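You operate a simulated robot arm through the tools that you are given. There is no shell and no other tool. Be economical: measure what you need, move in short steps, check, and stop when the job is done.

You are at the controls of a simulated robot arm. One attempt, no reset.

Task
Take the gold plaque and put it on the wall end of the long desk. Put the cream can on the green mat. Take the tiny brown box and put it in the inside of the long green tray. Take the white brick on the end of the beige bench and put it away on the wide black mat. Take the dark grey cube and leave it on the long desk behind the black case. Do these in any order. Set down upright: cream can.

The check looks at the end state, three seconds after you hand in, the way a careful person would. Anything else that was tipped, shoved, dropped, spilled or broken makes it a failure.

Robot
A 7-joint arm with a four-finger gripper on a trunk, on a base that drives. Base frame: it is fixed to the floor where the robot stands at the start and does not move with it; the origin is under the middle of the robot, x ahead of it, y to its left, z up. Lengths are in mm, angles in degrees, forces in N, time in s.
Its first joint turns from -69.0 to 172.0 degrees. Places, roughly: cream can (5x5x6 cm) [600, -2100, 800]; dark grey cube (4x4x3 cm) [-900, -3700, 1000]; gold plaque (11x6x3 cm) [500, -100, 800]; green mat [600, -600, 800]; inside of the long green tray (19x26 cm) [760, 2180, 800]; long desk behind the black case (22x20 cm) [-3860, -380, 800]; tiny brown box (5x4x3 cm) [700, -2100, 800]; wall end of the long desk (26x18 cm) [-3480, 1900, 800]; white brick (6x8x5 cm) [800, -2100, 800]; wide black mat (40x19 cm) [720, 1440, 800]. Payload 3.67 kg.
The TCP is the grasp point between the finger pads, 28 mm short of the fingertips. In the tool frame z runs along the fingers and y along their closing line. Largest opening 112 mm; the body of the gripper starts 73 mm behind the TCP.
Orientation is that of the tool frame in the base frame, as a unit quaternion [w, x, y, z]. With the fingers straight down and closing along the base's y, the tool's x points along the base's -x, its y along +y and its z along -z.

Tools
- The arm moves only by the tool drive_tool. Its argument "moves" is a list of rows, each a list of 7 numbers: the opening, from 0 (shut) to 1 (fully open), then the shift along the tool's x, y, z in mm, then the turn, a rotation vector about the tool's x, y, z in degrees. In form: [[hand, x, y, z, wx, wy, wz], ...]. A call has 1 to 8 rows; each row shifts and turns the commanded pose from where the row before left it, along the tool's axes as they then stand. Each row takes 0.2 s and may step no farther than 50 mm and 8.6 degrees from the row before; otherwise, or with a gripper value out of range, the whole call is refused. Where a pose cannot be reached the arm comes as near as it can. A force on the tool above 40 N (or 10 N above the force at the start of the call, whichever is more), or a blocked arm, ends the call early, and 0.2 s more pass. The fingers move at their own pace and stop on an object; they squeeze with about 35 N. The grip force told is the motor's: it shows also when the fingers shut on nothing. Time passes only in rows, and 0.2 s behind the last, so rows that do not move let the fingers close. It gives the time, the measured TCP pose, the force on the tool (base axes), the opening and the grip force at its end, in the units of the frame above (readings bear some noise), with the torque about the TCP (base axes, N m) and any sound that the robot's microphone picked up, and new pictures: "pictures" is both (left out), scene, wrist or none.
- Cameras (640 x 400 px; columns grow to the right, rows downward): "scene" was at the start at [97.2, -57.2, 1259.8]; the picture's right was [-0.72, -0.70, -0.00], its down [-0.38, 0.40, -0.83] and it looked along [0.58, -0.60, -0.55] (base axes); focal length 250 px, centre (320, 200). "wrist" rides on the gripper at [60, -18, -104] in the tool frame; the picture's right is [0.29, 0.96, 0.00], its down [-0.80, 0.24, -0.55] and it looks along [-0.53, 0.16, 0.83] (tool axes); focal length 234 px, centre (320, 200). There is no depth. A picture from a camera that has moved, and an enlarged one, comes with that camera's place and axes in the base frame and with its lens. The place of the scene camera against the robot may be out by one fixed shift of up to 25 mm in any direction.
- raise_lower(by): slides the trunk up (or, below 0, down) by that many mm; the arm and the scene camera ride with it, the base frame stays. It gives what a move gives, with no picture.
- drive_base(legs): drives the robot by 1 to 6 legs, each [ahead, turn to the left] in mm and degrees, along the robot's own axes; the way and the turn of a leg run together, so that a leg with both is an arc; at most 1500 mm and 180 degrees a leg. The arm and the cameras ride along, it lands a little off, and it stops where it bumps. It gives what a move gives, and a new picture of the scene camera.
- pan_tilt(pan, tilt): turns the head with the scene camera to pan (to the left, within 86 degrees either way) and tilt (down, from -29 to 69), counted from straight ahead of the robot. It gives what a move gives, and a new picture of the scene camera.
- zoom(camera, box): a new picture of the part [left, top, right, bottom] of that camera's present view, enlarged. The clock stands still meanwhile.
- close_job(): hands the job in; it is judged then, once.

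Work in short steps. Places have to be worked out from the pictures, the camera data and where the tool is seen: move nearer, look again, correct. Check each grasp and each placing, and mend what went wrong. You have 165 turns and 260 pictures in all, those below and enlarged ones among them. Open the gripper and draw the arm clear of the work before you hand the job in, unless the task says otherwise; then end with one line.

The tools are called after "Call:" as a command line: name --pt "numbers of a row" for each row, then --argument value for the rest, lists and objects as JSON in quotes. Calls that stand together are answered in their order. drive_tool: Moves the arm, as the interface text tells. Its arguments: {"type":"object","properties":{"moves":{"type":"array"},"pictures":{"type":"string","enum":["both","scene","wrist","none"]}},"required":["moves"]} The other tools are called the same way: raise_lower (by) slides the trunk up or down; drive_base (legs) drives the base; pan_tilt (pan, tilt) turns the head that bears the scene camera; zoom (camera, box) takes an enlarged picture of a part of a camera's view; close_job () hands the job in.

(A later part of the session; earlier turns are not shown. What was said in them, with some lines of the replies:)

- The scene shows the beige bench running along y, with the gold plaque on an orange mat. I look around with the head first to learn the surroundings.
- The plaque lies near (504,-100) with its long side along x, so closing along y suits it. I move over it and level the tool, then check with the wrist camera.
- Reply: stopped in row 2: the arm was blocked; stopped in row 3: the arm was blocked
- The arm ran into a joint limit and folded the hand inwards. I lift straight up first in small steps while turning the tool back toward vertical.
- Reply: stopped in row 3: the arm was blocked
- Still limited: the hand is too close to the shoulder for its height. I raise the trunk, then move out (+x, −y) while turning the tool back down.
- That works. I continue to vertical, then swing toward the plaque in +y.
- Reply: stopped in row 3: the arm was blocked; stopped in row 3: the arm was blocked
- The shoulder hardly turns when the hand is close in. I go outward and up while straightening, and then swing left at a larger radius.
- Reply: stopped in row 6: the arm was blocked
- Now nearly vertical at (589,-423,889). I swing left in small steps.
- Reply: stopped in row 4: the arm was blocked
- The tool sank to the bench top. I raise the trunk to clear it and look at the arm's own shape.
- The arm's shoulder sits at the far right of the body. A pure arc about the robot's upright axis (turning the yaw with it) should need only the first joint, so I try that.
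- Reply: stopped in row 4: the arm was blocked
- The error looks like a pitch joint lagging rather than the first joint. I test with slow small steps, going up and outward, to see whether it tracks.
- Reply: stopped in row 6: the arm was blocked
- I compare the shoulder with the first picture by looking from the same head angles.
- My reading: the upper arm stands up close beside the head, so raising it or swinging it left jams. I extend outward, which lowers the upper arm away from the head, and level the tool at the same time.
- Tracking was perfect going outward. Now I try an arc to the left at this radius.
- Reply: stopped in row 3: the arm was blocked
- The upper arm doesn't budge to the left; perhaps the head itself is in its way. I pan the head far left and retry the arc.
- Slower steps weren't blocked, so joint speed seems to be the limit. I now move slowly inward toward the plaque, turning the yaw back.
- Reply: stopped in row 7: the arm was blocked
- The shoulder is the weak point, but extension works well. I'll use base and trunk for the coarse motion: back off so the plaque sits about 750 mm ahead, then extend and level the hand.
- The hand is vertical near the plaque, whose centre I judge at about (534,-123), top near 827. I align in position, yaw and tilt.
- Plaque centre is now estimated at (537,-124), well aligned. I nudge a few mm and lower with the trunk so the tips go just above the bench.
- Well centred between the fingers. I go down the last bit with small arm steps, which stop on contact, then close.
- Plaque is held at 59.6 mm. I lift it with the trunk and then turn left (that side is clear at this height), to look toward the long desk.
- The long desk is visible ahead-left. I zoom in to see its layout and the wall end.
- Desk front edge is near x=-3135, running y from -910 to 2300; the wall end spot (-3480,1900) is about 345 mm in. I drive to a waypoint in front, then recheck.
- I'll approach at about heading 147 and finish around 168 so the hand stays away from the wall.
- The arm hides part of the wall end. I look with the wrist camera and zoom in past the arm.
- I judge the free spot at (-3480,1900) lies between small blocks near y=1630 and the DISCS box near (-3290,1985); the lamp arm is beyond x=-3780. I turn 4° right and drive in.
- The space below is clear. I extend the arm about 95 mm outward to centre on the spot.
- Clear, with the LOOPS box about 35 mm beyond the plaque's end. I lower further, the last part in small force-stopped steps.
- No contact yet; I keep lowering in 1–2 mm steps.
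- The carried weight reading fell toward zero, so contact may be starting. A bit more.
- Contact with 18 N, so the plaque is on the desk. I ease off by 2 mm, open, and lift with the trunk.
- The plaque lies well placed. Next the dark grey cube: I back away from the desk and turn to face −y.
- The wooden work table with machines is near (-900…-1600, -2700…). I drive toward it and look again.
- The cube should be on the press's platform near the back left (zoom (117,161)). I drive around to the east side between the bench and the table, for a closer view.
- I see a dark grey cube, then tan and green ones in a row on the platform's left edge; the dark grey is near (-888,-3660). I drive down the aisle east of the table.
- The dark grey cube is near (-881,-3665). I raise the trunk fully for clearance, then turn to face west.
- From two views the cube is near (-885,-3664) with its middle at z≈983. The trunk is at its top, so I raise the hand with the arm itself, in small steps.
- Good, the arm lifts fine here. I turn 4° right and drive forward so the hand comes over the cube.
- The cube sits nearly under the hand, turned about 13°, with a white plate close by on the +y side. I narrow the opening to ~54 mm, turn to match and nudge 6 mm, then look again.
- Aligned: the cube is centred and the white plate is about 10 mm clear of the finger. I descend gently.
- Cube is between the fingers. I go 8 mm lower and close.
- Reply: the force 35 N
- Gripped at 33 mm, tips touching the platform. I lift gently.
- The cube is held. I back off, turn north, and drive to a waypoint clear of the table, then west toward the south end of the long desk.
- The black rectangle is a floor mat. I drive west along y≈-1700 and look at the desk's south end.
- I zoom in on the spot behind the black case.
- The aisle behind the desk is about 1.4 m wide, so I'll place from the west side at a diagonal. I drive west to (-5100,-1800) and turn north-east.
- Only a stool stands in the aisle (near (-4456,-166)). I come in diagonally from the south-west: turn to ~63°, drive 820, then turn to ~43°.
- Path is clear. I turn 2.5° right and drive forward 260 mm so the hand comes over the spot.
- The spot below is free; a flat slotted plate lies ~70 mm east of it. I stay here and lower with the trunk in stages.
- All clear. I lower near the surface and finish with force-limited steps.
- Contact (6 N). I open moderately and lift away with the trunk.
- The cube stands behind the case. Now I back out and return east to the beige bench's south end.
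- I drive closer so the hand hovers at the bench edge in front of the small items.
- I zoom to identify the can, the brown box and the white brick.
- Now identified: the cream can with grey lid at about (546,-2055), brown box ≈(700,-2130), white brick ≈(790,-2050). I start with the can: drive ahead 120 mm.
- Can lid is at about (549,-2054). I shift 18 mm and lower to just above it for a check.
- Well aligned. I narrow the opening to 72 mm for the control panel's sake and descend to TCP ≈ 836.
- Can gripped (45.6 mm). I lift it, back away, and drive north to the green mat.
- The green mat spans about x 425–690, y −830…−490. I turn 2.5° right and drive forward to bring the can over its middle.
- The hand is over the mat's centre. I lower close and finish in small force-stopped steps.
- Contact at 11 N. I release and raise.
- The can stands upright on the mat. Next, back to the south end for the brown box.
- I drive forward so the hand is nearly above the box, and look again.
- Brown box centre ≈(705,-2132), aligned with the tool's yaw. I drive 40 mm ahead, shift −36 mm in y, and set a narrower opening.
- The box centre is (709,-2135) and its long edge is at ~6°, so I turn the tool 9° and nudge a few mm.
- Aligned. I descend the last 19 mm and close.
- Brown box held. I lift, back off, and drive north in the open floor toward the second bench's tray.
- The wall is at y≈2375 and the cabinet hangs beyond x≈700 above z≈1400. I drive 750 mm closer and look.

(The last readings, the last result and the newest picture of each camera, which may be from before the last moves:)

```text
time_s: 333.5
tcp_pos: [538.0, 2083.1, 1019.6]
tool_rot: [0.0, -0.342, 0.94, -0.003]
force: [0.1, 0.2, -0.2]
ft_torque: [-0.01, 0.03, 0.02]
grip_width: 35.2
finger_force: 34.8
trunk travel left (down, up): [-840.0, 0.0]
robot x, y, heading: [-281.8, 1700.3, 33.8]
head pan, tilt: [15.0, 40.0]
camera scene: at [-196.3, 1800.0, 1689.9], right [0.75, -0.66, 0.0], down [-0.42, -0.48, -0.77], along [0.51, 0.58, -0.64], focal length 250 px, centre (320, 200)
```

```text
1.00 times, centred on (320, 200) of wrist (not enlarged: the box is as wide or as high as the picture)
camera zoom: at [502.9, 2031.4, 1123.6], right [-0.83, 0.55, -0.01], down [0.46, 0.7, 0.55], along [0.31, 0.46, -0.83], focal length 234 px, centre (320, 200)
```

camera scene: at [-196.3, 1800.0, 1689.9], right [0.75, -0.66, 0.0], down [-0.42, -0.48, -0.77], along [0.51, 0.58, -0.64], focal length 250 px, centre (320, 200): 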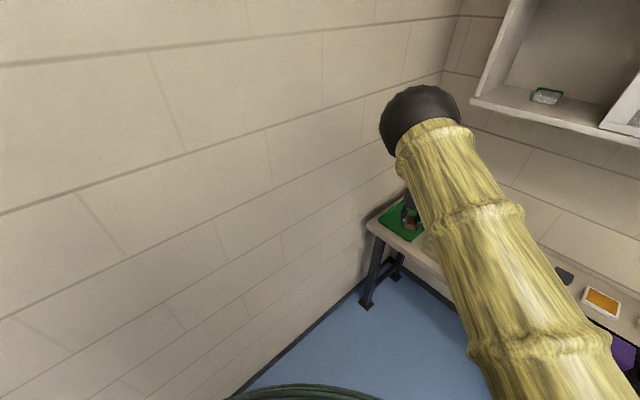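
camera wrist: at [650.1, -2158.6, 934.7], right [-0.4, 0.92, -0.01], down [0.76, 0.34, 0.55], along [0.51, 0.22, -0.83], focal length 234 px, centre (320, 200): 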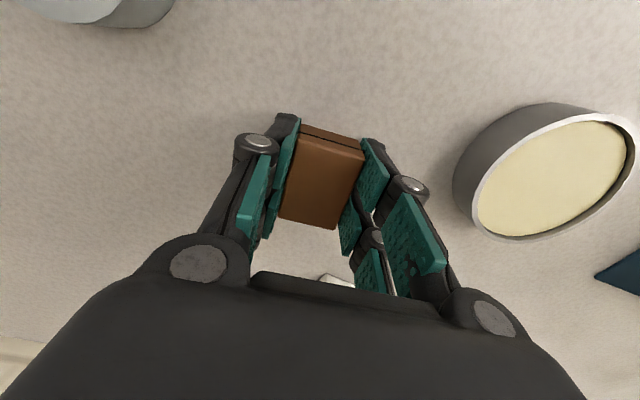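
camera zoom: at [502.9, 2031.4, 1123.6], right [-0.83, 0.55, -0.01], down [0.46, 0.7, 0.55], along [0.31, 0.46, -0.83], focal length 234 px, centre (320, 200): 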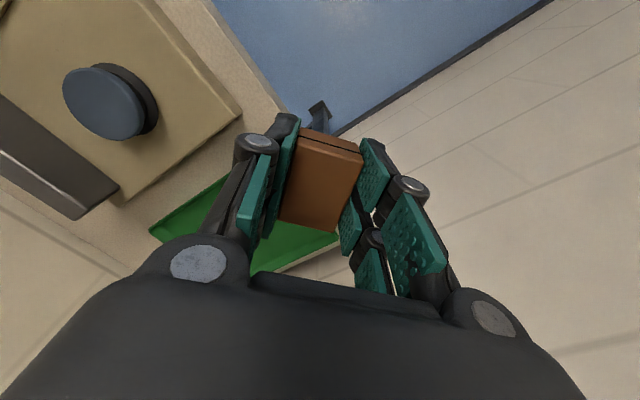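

The green tray spans roughly x 620–920, y 2097–2297. I turn 2° right and drive 250 mm to centre over it.

Call:
drive_base --legs '[[0, -2], [250, 0]]'

Call:
raise_lower --by -80

Call:
zoom --camera "wrist" --box '[0, 0, 640, 400]'

```text
time_s: 335.7
tcp_pos: [759.8, 2177.8, 1019.1]
tool_rot: [0.0, -0.323, 0.947, -0.005]
force: [-0.6, 0.5, -1.5]
ft_torque: [-0.02, 0.0, 0.03]
grip_width: 35.3
finger_force: 34.5
trunk travel left (down, up): [-840.0, 0.0]
robot x, y, heading: [-73.2, 1831.5, 31.7]
head pan, tilt: [15.0, 40.0]
camera scene: at [15.4, 1924.9, 1689.8], right [0.73, -0.69, 0.0], down [-0.44, -0.47, -0.77], along [0.53, 0.56, -0.64], focal length 250 px, centre (320, 200)
```

scene: 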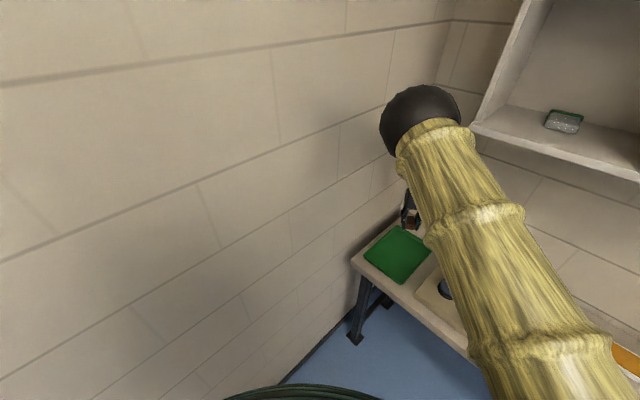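

```text
time_s: 336.9
tcp_pos: [759.6, 2177.7, 939.4]
tool_rot: [0.0, -0.323, 0.947, -0.003]
force: [-1.3, -0.7, -0.3]
ft_torque: [0.01, 0.03, -0.02]
grip_width: 35.2
finger_force: 34.7
trunk travel left (down, up): [-760.0, 80.0]
robot x, y, heading: [-72.8, 1830.6, 31.6]
head pan, tilt: [15.0, 40.0]
```

```text
1.00 times, centred on (320, 200) of wrist (not enlarged: the box is as wide or as high as the picture)
camera zoom: at [722.4, 2128.8, 1044.0], right [-0.81, 0.58, -0.01], down [0.48, 0.68, 0.55], along [0.32, 0.45, -0.83], focal length 234 px, centre (320, 200)
```

zoom: 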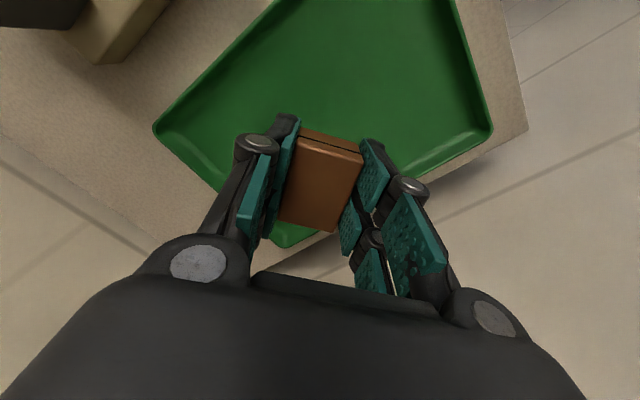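

The tray's centre is about (760,2190). I shift 10 mm, lower, and set down in small steps.

Call:
drive_tool --pt "0 -3 4 0 0 0 0" --pt "0 -3 4 0 0 0 0" --pt "0 0 0 0 0 0 0" --pictures "none"

Call:
raise_lower --by -88

Call:
drive_tool --pt "0 0 0 3 0 0 0" --pt "0 0 0 2 0 0 0" --pt "0 0 0 2 0 0 0" --pt "0 0 0 2 0 0 0" --pt "0 0 0 1.5 0 0 0" --pt "0 0 0 1.5 0 0 0" --pictures "none"

```text
time_s: 337.7
tcp_pos: [759.3, 2188.1, 939.6]
tool_rot: [0.001, -0.322, 0.947, -0.004]
force: [0.1, -0.1, 0.5]
ft_torque: [0.01, -0.02, -0.03]
grip_width: 35.0
finger_force: 34.7
trunk travel left (down, up): [-760.0, 80.0]
robot x, y, heading: [-72.4, 1827.2, 31.4]
head pan, tilt: [15.0, 40.0]
```

```text
time_s: 338.9
tcp_pos: [758.4, 2187.1, 851.7]
tool_rot: [0.0, -0.324, 0.946, -0.003]
force: [0.0, 0.2, -0.6]
ft_torque: [0.02, 0.01, -0.02]
grip_width: 35.3
finger_force: 34.8
trunk travel left (down, up): [-672.0, 168.0]
robot x, y, heading: [-72.3, 1827.5, 31.3]
head pan, tilt: [15.0, 40.0]
```

```text
time_s: 340.3
tcp_pos: [760.5, 2188.1, 840.4]
tool_rot: [0.001, -0.323, 0.946, -0.004]
force: [0.2, -0.8, -0.4]
ft_torque: [0.02, 0.04, -0.03]
grip_width: 34.9
finger_force: 34.6
trunk travel left (down, up): [-672.0, 168.0]
robot x, y, heading: [-72.2, 1827.4, 31.3]
head pan, tilt: [15.0, 40.0]
```

Call:
drive_tool --pt "0 0 0 1.5 0 0 0" --pt "0 0 0 1.5 0 0 0" --pt "0 0 0 1 0 0 0" --pt "0 0 0 1 0 0 0" --pt "0 0 0 1 0 0 0" --pictures "none"

```text
time_s: 341.5
tcp_pos: [759.8, 2187.1, 835.9]
tool_rot: [0.001, -0.322, 0.947, -0.003]
force: [-1.7, -2.3, 10.9]
ft_torque: [0.02, 0.17, 0.0]
grip_width: 35.2
finger_force: 35.2
trunk travel left (down, up): [-672.0, 168.0]
robot x, y, heading: [-71.0, 1824.8, 31.5]
head pan, tilt: [15.0, 40.0]
```

Contact inside the tray (11 N). I release and lift.

Call:
drive_tool --pt "0 0 0 -1 0 0 0" --pt "0.3 0 0 0 0 0 0" --pt "0.55 0 0 0 0 0 0" --pt "0.55 0 0 -2 0 0 0" --pictures "none"

Call:
raise_lower --by 150

Call:
zoom --camera "wrist" --box '[0, 0, 640, 400]'

```text
time_s: 342.5
tcp_pos: [758.7, 2186.9, 837.1]
tool_rot: [0.001, -0.323, 0.946, -0.003]
force: [0.1, 0.1, 0.3]
ft_torque: [0.0, -0.02, -0.02]
grip_width: 61.5
finger_force: 0.0
trunk travel left (down, up): [-672.0, 168.0]
robot x, y, heading: [-71.2, 1827.6, 31.8]
head pan, tilt: [15.0, 40.0]
```

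```text
time_s: 344.2
tcp_pos: [759.8, 2188.2, 986.6]
tool_rot: [0.001, -0.323, 0.946, -0.003]
force: [-0.5, 0.0, -0.2]
ft_torque: [-0.04, -0.03, 0.04]
grip_width: 61.5
finger_force: 0.0
trunk travel left (down, up): [-822.0, 18.0]
robot x, y, heading: [-75.1, 1827.5, 31.9]
head pan, tilt: [15.0, 40.0]
```

```text
1.00 times, centred on (320, 200) of wrist (not enlarged: the box is as wide or as high as the picture)
camera zoom: at [722.5, 2138.3, 1090.0], right [-0.81, 0.58, -0.01], down [0.48, 0.68, 0.55], along [0.32, 0.45, -0.83], focal length 234 px, centre (320, 200)
```

zoom: 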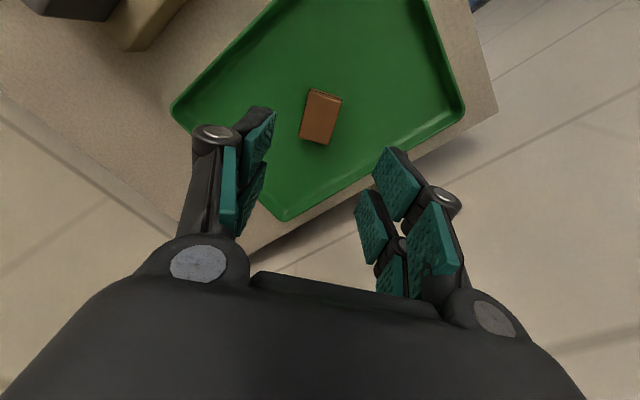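

The box lies well inside the tray. Now the white brick: I return to the south end of the beige bench.

Call:
drive_base --legs '[[-1000, 0], [0, -114], [1500, 0], [1500, 0], [270, 0], [0, 82]]'

Call:
zoom --camera "scene" --box '[0, 0, 640, 400]'

```text
time_s: 373.4
tcp_pos: [406.4, -2157.7, 987.0]
tool_rot: [-0.001, -0.025, 1.0, -0.003]
force: [0.5, 0.5, -0.3]
ft_torque: [-0.04, -0.01, -0.01]
grip_width: 61.8
finger_force: 0.1
trunk travel left (down, up): [-822.0, 18.0]
robot x, y, heading: [-478.1, -1980.7, -3.2]
head pan, tilt: [15.0, 40.0]
camera scene: at [-361.2, -1956.3, 1671.9], right [0.2, -0.98, 0.0], down [-0.63, -0.13, -0.77], along [0.75, 0.16, -0.64], focal length 250 px, centre (320, 200)
```

scene: 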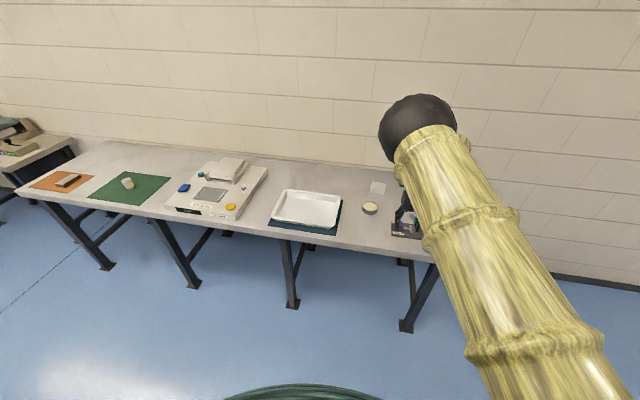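

```text
1.00 times, centred on (320, 200) of scene (not enlarged: the box is as wide or as high as the picture)
camera zoom: at [-361.2, -1956.3, 1671.9], right [0.2, -0.98, 0.0], down [-0.63, -0.13, -0.77], along [0.75, 0.16, -0.64], focal length 250 px, centre (320, 200)
```

zoom: 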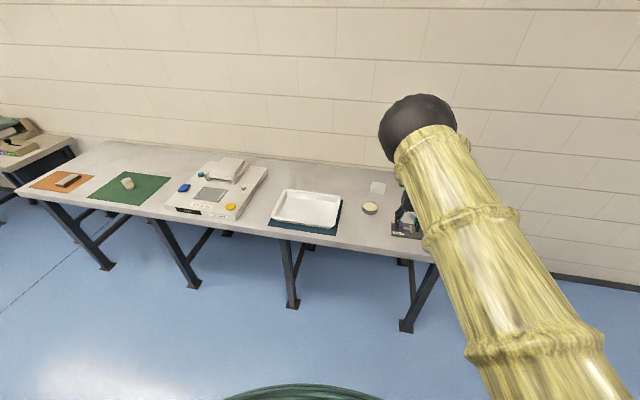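

I turn 5° left and drive 320 mm so the hand hovers just short of the brick.

Call:
drive_base --legs '[[0, 5], [320, 0]]'

Call:
zoom --camera "wrist" --box '[0, 0, 640, 400]'

```text
time_s: 376.0
tcp_pos: [742.8, -2065.7, 986.4]
tool_rot: [-0.001, -0.07, 0.998, -0.003]
force: [-0.2, -0.4, -0.7]
ft_torque: [0.01, 0.0, -0.02]
grip_width: 61.7
finger_force: 0.2
trunk travel left (down, up): [-822.0, 18.0]
robot x, y, heading: [-155.9, -1969.9, 2.1]
head pan, tilt: [15.0, 40.0]
camera scene: at [-39.8, -1933.8, 1671.8], right [0.29, -0.96, 0.0], down [-0.62, -0.19, -0.77], along [0.73, 0.22, -0.64], focal length 250 px, centre (320, 200)
```

scene: 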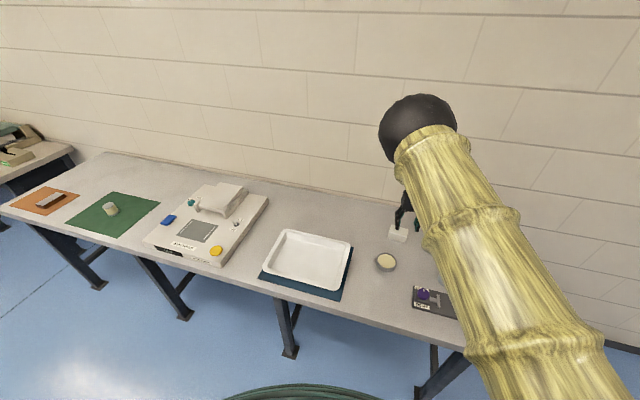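

```text
1.00 times, centred on (320, 200) of wrist (not enlarged: the box is as wide or as high as the picture)
camera zoom: at [686.1, -2089.9, 1089.8], right [-0.42, 0.91, -0.01], down [0.76, 0.35, 0.55], along [0.5, 0.23, -0.83], focal length 234 px, centre (320, 200)
```

zoom: 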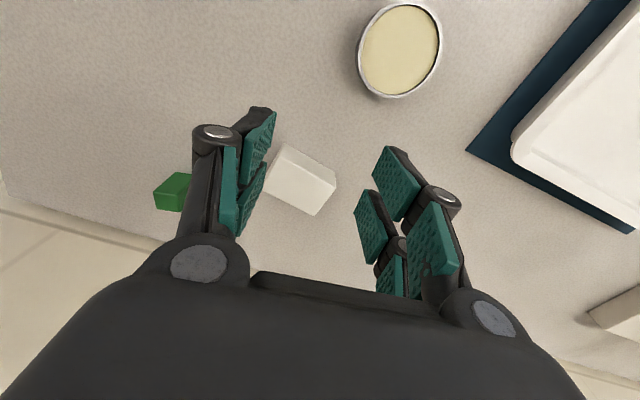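

I zoom in to see the brick's faces and orientation.

Call:
zoom --camera "wrist" --box '[220, 120, 380, 220]'

```text
4.00 times, centred on (300, 170) of wrist
camera zoom: at [686.1, -2089.9, 1089.8], right [-0.42, 0.91, -0.01], down [0.76, 0.35, 0.55], along [0.5, 0.23, -0.83], focal length 937 px, centre (400, 320)
```

zoom: 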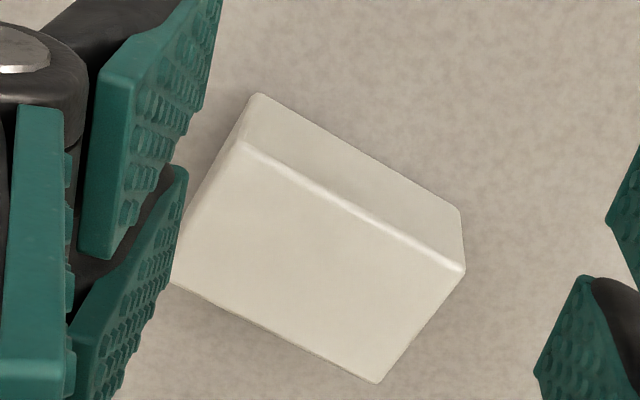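

Brick centre ≈(827,-2053), long side (8 cm) nearly along y, turned −7°. I drive 85 mm forward, open fully, turn the tool 15° and recheck.

Call:
drive_base --legs '[[85, 0]]'

Call:
drive_tool --pt "1 0 4 0 0 0 5" --pt "1 0 3 0 0 0 5" --pt "1 0 3 0 0 0 5" --pt "1 0 0 0 0 0 0" --pictures "wrist"

```text
time_s: 377.1
tcp_pos: [822.1, -2064.8, 995.9]
tool_rot: [0.004, -0.069, 0.998, -0.004]
force: [-0.7, 0.1, 1.3]
ft_torque: [0.02, -0.08, 0.0]
grip_width: 61.7
finger_force: 0.0
trunk travel left (down, up): [-822.0, 18.0]
robot x, y, heading: [-68.0, -1961.7, 2.0]
head pan, tilt: [15.0, 40.0]
camera scene: at [35.1, -1931.1, 1672.9], right [0.29, -0.96, 0.0], down [-0.61, -0.19, -0.77], along [0.74, 0.22, -0.64], focal length 250 px, centre (320, 200)
```

scene: 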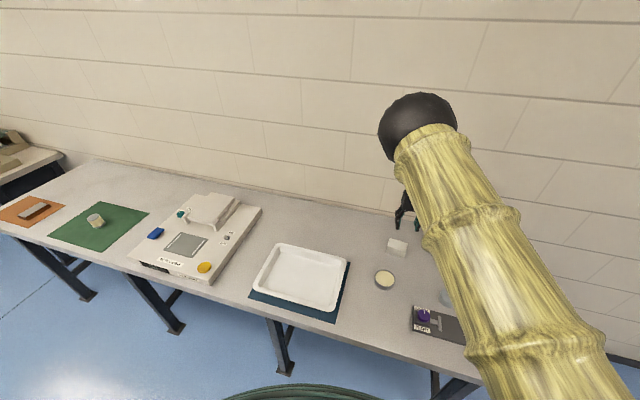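

```text
time_s: 378.1
tcp_pos: [824.3, -2053.1, 990.0]
tool_rot: [0.001, 0.062, 0.998, -0.004]
force: [-0.7, -0.3, 1.1]
ft_torque: [-0.01, 0.01, 0.0]
grip_width: 111.9
finger_force: 0.1
trunk travel left (down, up): [-822.0, 18.0]
robot x, y, heading: [-70.6, -1969.6, 1.5]
head pan, tilt: [15.0, 40.0]
camera wrist: at [763.3, -2063.1, 1093.6], right [-0.17, 0.99, -0.01], down [0.82, 0.14, 0.55], along [0.55, 0.09, -0.83], focal length 234 px, centre (320, 200)
```

wrist: 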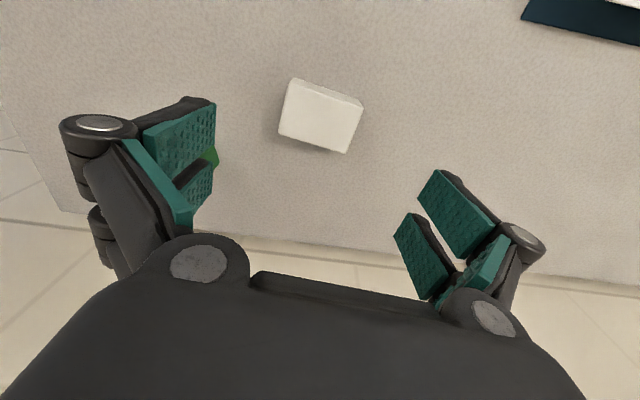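

Centred and aligned. I lower to just above grip height and check.

Call:
raise_lower --by -105

Call:
zoom --camera "wrist" --box '[0, 0, 640, 400]'

```text
time_s: 379.5
tcp_pos: [825.7, -2053.2, 883.8]
tool_rot: [0.0, 0.061, 0.998, -0.004]
force: [-0.9, 0.0, 0.2]
ft_torque: [0.03, -0.02, 0.0]
grip_width: 112.0
finger_force: 0.0
trunk travel left (down, up): [-717.0, 123.0]
robot x, y, heading: [-70.7, -1968.0, 2.1]
head pan, tilt: [15.0, 40.0]
```

```text
1.00 times, centred on (320, 200) of wrist (not enlarged: the box is as wide or as high as the picture)
camera zoom: at [764.1, -2063.1, 987.9], right [-0.17, 0.99, -0.01], down [0.82, 0.14, 0.55], along [0.55, 0.09, -0.83], focal length 234 px, centre (320, 200)
```

zoom: 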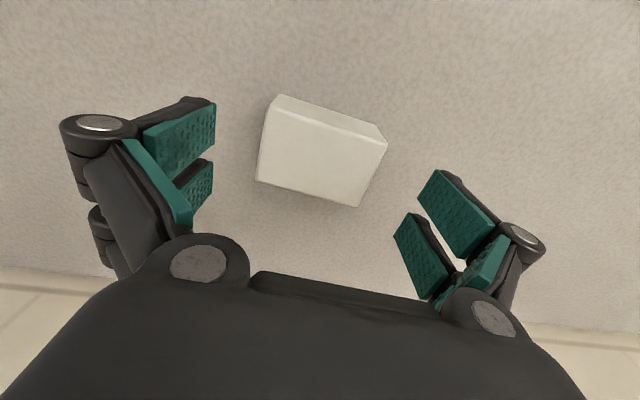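

Still centred. I lower 50 mm more and close.

Call:
raise_lower --by -49

Call:
drive_tool --pt "0 0 0 0 0 0 0" --pt "0 0 0 0 0 0 0" --pt "0 0 0 0 0 0 0" --pictures "wrist"

```text
time_s: 380.4
tcp_pos: [825.4, -2053.7, 835.2]
tool_rot: [0.001, 0.062, 0.998, -0.004]
force: [0.4, -0.5, 0.4]
ft_torque: [-0.01, -0.04, -0.04]
grip_width: 111.9
finger_force: 0.1
trunk travel left (down, up): [-668.0, 172.0]
robot x, y, heading: [-70.6, -1965.6, 2.0]
head pan, tilt: [15.0, 40.0]
```

```text
time_s: 381.2
tcp_pos: [826.1, -2055.0, 835.6]
tool_rot: [0.001, 0.061, 0.998, -0.003]
force: [-0.1, 0.6, 1.5]
ft_torque: [-0.01, 0.01, 0.0]
grip_width: 79.5
finger_force: 35.1
trunk travel left (down, up): [-668.0, 172.0]
robot x, y, heading: [-69.8, -1967.2, 1.8]
head pan, tilt: [15.0, 40.0]
camera wrist: at [764.3, -2063.1, 938.6], right [-0.17, 0.99, -0.01], down [0.82, 0.14, 0.55], along [0.55, 0.09, -0.83], focal length 234 px, centre (320, 200)
```

wrist: 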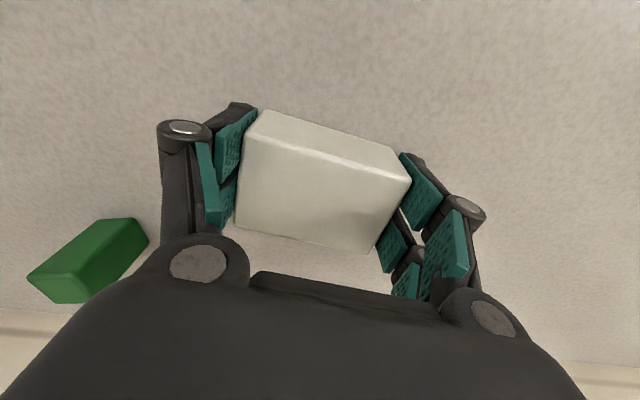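

Brick gripped at 79.5 mm. I lift fully, back off, and drive north to approach the black mat diagonally.

Call:
raise_lower --by 172

Call:
drive_base --legs '[[-320, 0], [0, 99], [1500, 0], [1280, 0], [0, -71]]'

Call:
pan_tilt --pan -25 --tilt 25

```text
time_s: 383.1
tcp_pos: [826.0, -2054.4, 1005.3]
tool_rot: [0.0, 0.061, 0.998, -0.004]
force: [-0.3, 0.2, -1.6]
ft_torque: [0.0, -0.01, 0.02]
grip_width: 79.6
finger_force: 34.7
trunk travel left (down, up): [-840.0, 0.0]
robot x, y, heading: [-72.0, -1962.9, 2.0]
head pan, tilt: [15.0, 40.0]
```

```text
time_s: 405.8
tcp_pos: [-40.0, 1127.8, 1006.3]
tool_rot: [0.002, -0.17, 0.985, -0.003]
force: [0.4, 0.0, -0.9]
ft_torque: [0.01, 0.01, 0.04]
grip_width: 79.7
finger_force: 35.2
trunk travel left (down, up): [-840.0, 0.0]
robot x, y, heading: [-879.8, 803.2, 28.7]
head pan, tilt: [15.0, 40.0]
camera scene: at [-791.5, 894.2, 1689.9], right [0.69, -0.73, 0.0], down [-0.47, -0.44, -0.77], along [0.56, 0.53, -0.64], focal length 250 px, centre (320, 200)
```

scene: 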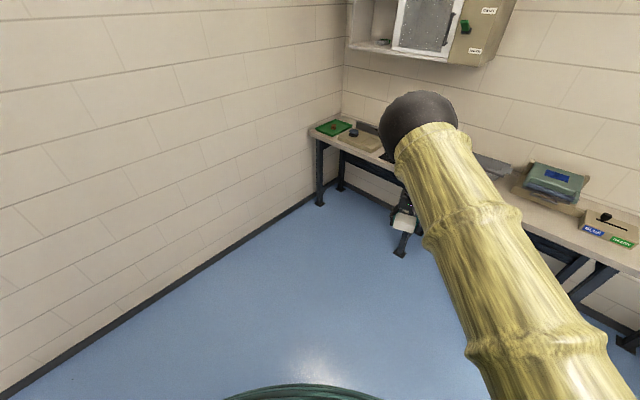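

```text
time_s: 406.9
tcp_pos: [-39.5, 1126.0, 1006.7]
tool_rot: [0.002, -0.171, 0.985, -0.003]
force: [1.2, 0.0, -0.8]
ft_torque: [-0.03, 0.03, 0.02]
grip_width: 79.3
finger_force: 35.1
trunk travel left (down, up): [-840.0, 0.0]
robot x, y, heading: [-880.9, 805.3, 28.5]
head pan, tilt: [-25.0, 25.0]
camera scene: at [-761.2, 841.5, 1713.2], right [0.06, -1.0, 0.0], down [-0.42, -0.03, -0.91], along [0.9, 0.06, -0.42], focal length 250 px, centre (320, 200)
```

scene: 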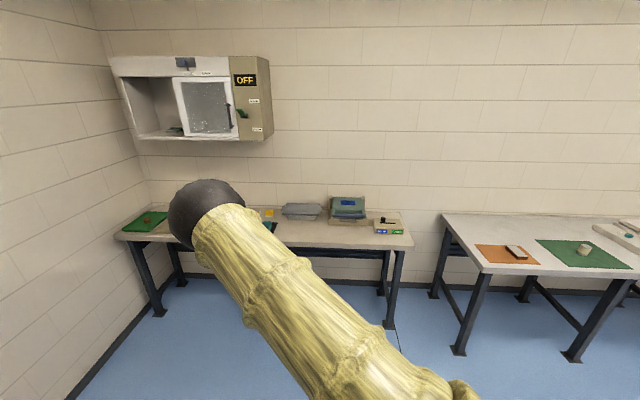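

The heading already points at the target. I drive 700 mm and look with the wrist camera.

Call:
drive_base --legs '[[0, 0.5], [720, 0]]'

Call:
zoom --camera "wrist" --box '[0, 0, 640, 400]'

```text
time_s: 411.2
tcp_pos: [592.2, 1499.2, 1008.2]
tool_rot: [0.002, -0.179, 0.984, -0.003]
force: [1.3, 0.0, -0.1]
ft_torque: [-0.05, 0.0, 0.0]
grip_width: 79.3
finger_force: 35.0
trunk travel left (down, up): [-840.0, 0.0]
robot x, y, heading: [-245.4, 1164.3, 29.3]
head pan, tilt: [-25.0, 25.0]
camera scene: at [-123.7, 1201.3, 1713.1], right [0.08, -1.0, 0.0], down [-0.42, -0.03, -0.91], along [0.9, 0.07, -0.42], focal length 250 px, centre (320, 200)
```

scene: 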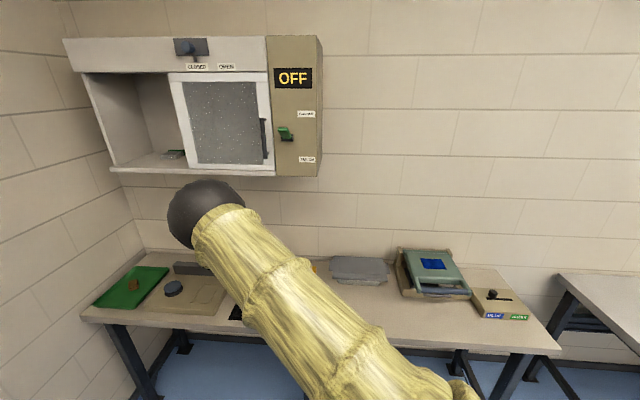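

```text
1.00 times, centred on (320, 200) of wrist (not enlarged: the box is as wide or as high as the picture)
camera zoom: at [542.3, 1462.1, 1110.2], right [-0.61, 0.8, -0.01], down [0.66, 0.51, 0.55], along [0.44, 0.33, -0.83], focal length 234 px, centre (320, 200)
```

zoom: 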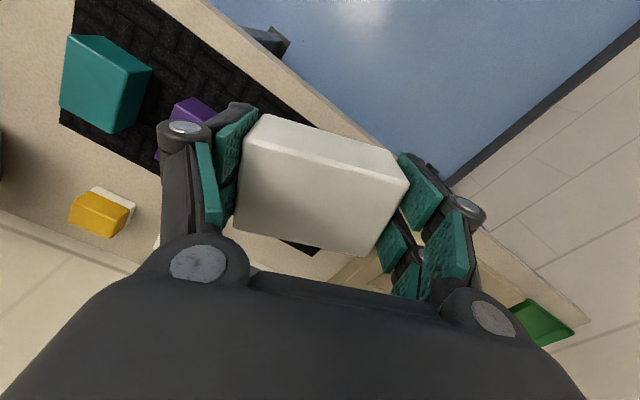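

The black mat spans x≈605–812, y≈1240–1650, with purple up to y≈1425. Driving 130 mm puts the brick near (705,1562), on the free part.

Call:
drive_base --legs '[[132, 0]]'

Call:
raise_lower --by -90

Call:
zoom --camera "wrist" --box '[0, 0, 640, 400]'

```text
time_s: 412.5
tcp_pos: [709.9, 1563.2, 1007.7]
tool_rot: [0.002, -0.177, 0.984, -0.004]
force: [0.2, -0.1, -1.0]
ft_torque: [-0.05, 0.02, -0.02]
grip_width: 79.6
finger_force: 34.6
trunk travel left (down, up): [-840.0, 0.0]
robot x, y, heading: [-128.4, 1228.5, 29.2]
head pan, tilt: [-25.0, 25.0]
camera scene: at [-7.4, 1267.0, 1713.4], right [0.08, -1.0, 0.0], down [-0.42, -0.03, -0.91], along [0.9, 0.07, -0.42], focal length 250 px, centre (320, 200)
```

scene: 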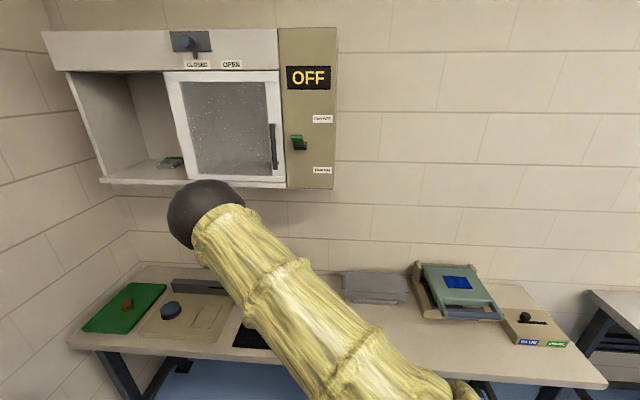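

```text
time_s: 413.7
tcp_pos: [710.3, 1561.8, 919.4]
tool_rot: [0.003, -0.178, 0.984, -0.003]
force: [-1.0, 0.6, -1.7]
ft_torque: [0.02, 0.01, 0.04]
grip_width: 79.5
finger_force: 35.4
trunk travel left (down, up): [-750.0, 90.0]
robot x, y, heading: [-129.7, 1229.7, 29.6]
head pan, tilt: [-25.0, 25.0]
```

```text
1.00 times, centred on (320, 200) of wrist (not enlarged: the box is as wide or as high as the picture)
camera zoom: at [659.5, 1526.6, 1021.1], right [-0.6, 0.8, -0.01], down [0.66, 0.51, 0.55], along [0.45, 0.33, -0.83], focal length 234 px, centre (320, 200)
```

zoom: 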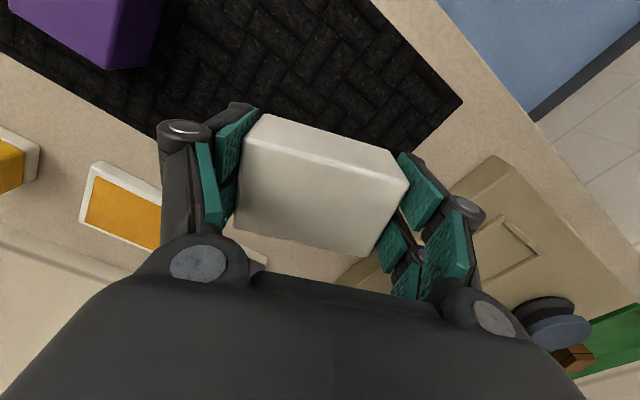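

Position is good. I lower near the mat and set down in small steps.

Call:
raise_lower --by -70

Call:
drive_tool --pt "0 0 0 2 0 0 0" --pt "0 0 0 2 0 0 0" --pt "0 0 0 1.5 0 0 0" --pt "0 0 0 1.5 0 0 0" --pt "0 0 0 1 0 0 0" --pt "0 0 0 1 0 0 0" --pictures "none"

```text
time_s: 414.8
tcp_pos: [709.9, 1562.4, 847.0]
tool_rot: [0.002, -0.178, 0.984, -0.004]
force: [-0.6, 0.7, -0.7]
ft_torque: [-0.02, -0.01, 0.0]
grip_width: 79.4
finger_force: 34.8
trunk travel left (down, up): [-680.0, 160.0]
robot x, y, heading: [-124.6, 1227.4, 29.5]
head pan, tilt: [-25.0, 25.0]
```

```text
time_s: 416.2
tcp_pos: [710.3, 1562.9, 839.3]
tool_rot: [0.003, -0.178, 0.984, -0.003]
force: [1.4, 0.0, 7.9]
ft_torque: [0.16, 0.21, -0.02]
grip_width: 79.5
finger_force: 35.1
trunk travel left (down, up): [-680.0, 160.0]
robot x, y, heading: [-127.1, 1232.4, 29.3]
head pan, tilt: [-25.0, 25.0]
```

Contact at 8 N. I release with a modest opening and lift.

Call:
drive_tool --pt "0.75 0 0 -0.5 0 0 0" --pt "0.85 0 0 0 0 0 0" --pt "0.88 0 0 0 0 0 0" --pt "0.88 0 0 -3 0 0 0" --pictures "none"

Call:
raise_lower --by 160

Call:
zoom --camera "wrist" --box '[0, 0, 640, 400]'

```text
time_s: 417.2
tcp_pos: [709.6, 1561.6, 841.7]
tool_rot: [0.001, -0.178, 0.984, -0.003]
force: [0.0, 0.6, -0.3]
ft_torque: [0.01, 0.02, 0.02]
grip_width: 98.5
finger_force: 0.0
trunk travel left (down, up): [-680.0, 160.0]
robot x, y, heading: [-132.7, 1229.2, 29.3]
head pan, tilt: [-25.0, 25.0]
```

```text
time_s: 419.0
tcp_pos: [709.9, 1563.8, 1002.5]
tool_rot: [0.0, -0.178, 0.984, -0.003]
force: [-0.5, 0.2, 1.2]
ft_torque: [-0.04, 0.01, 0.02]
grip_width: 98.4
finger_force: 0.2
trunk travel left (down, up): [-840.0, 0.0]
robot x, y, heading: [-128.0, 1227.2, 29.6]
head pan, tilt: [-25.0, 25.0]
```

```text
1.00 times, centred on (320, 200) of wrist (not enlarged: the box is as wide or as high as the picture)
camera zoom: at [659.7, 1526.9, 1105.4], right [-0.6, 0.8, -0.01], down [0.66, 0.51, 0.55], along [0.44, 0.33, -0.83], focal length 234 px, centre (320, 200)
```

zoom: 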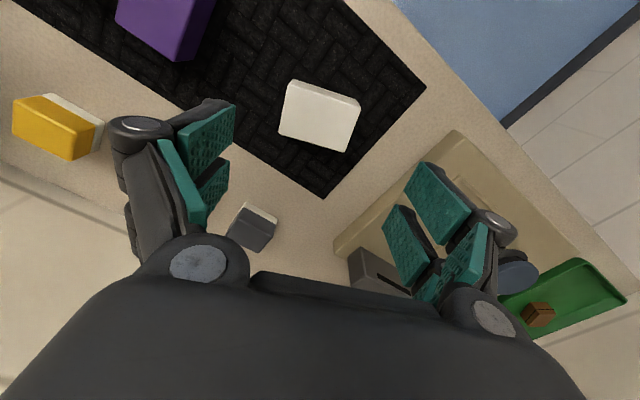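

The brick lies fully on the black mat, and the brown box is seen in the green tray. I back the robot clear and take a last look at the can.

Call:
drive_base --legs '[[-600, 0]]'

Call:
pan_tilt --pan -60 --tilt 25

```text
time_s: 422.4
tcp_pos: [186.8, 1268.0, 1003.1]
tool_rot: [0.001, -0.177, 0.984, -0.003]
force: [0.1, 0.1, 1.1]
ft_torque: [0.01, -0.01, -0.03]
grip_width: 98.6
finger_force: 0.1
trunk travel left (down, up): [-840.0, 0.0]
robot x, y, heading: [-651.1, 933.7, 29.2]
head pan, tilt: [-25.0, 25.0]
camera scene: at [-530.0, 972.4, 1713.2], right [0.08, -1.0, 0.0], down [-0.42, -0.03, -0.91], along [0.9, 0.07, -0.42], focal length 250 px, centre (320, 200)
```

scene: 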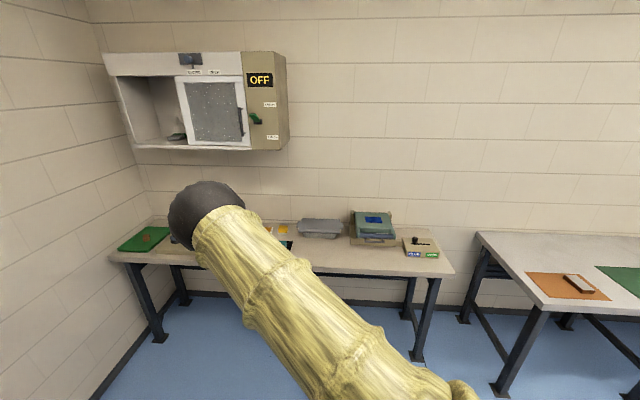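

```text
time_s: 423.4
tcp_pos: [187.8, 1267.8, 1002.7]
tool_rot: [0.002, -0.177, 0.984, -0.004]
force: [0.4, 0.4, -0.1]
ft_torque: [0.01, 0.0, -0.03]
grip_width: 98.9
finger_force: 0.1
trunk travel left (down, up): [-840.0, 0.0]
robot x, y, heading: [-647.5, 928.8, 29.4]
head pan, tilt: [-60.0, 25.0]
camera scene: at [-542.2, 918.8, 1713.2], right [-0.51, -0.86, 0.0], down [-0.36, 0.22, -0.91], along [0.78, -0.46, -0.42], focal length 250 px, centre (320, 200)
```

scene: 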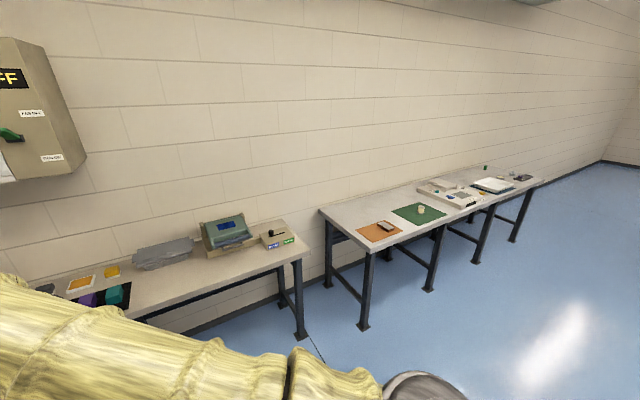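

The can stands upright on the green mat, the other four pieces are in place, and the arm is clear, so I hand in.

Call:
close_job

```text
The job is handed in.
```

I placed all five objects and handed the job in, with the gripper open and the robot backed clear; the result of the check was not shown to me.
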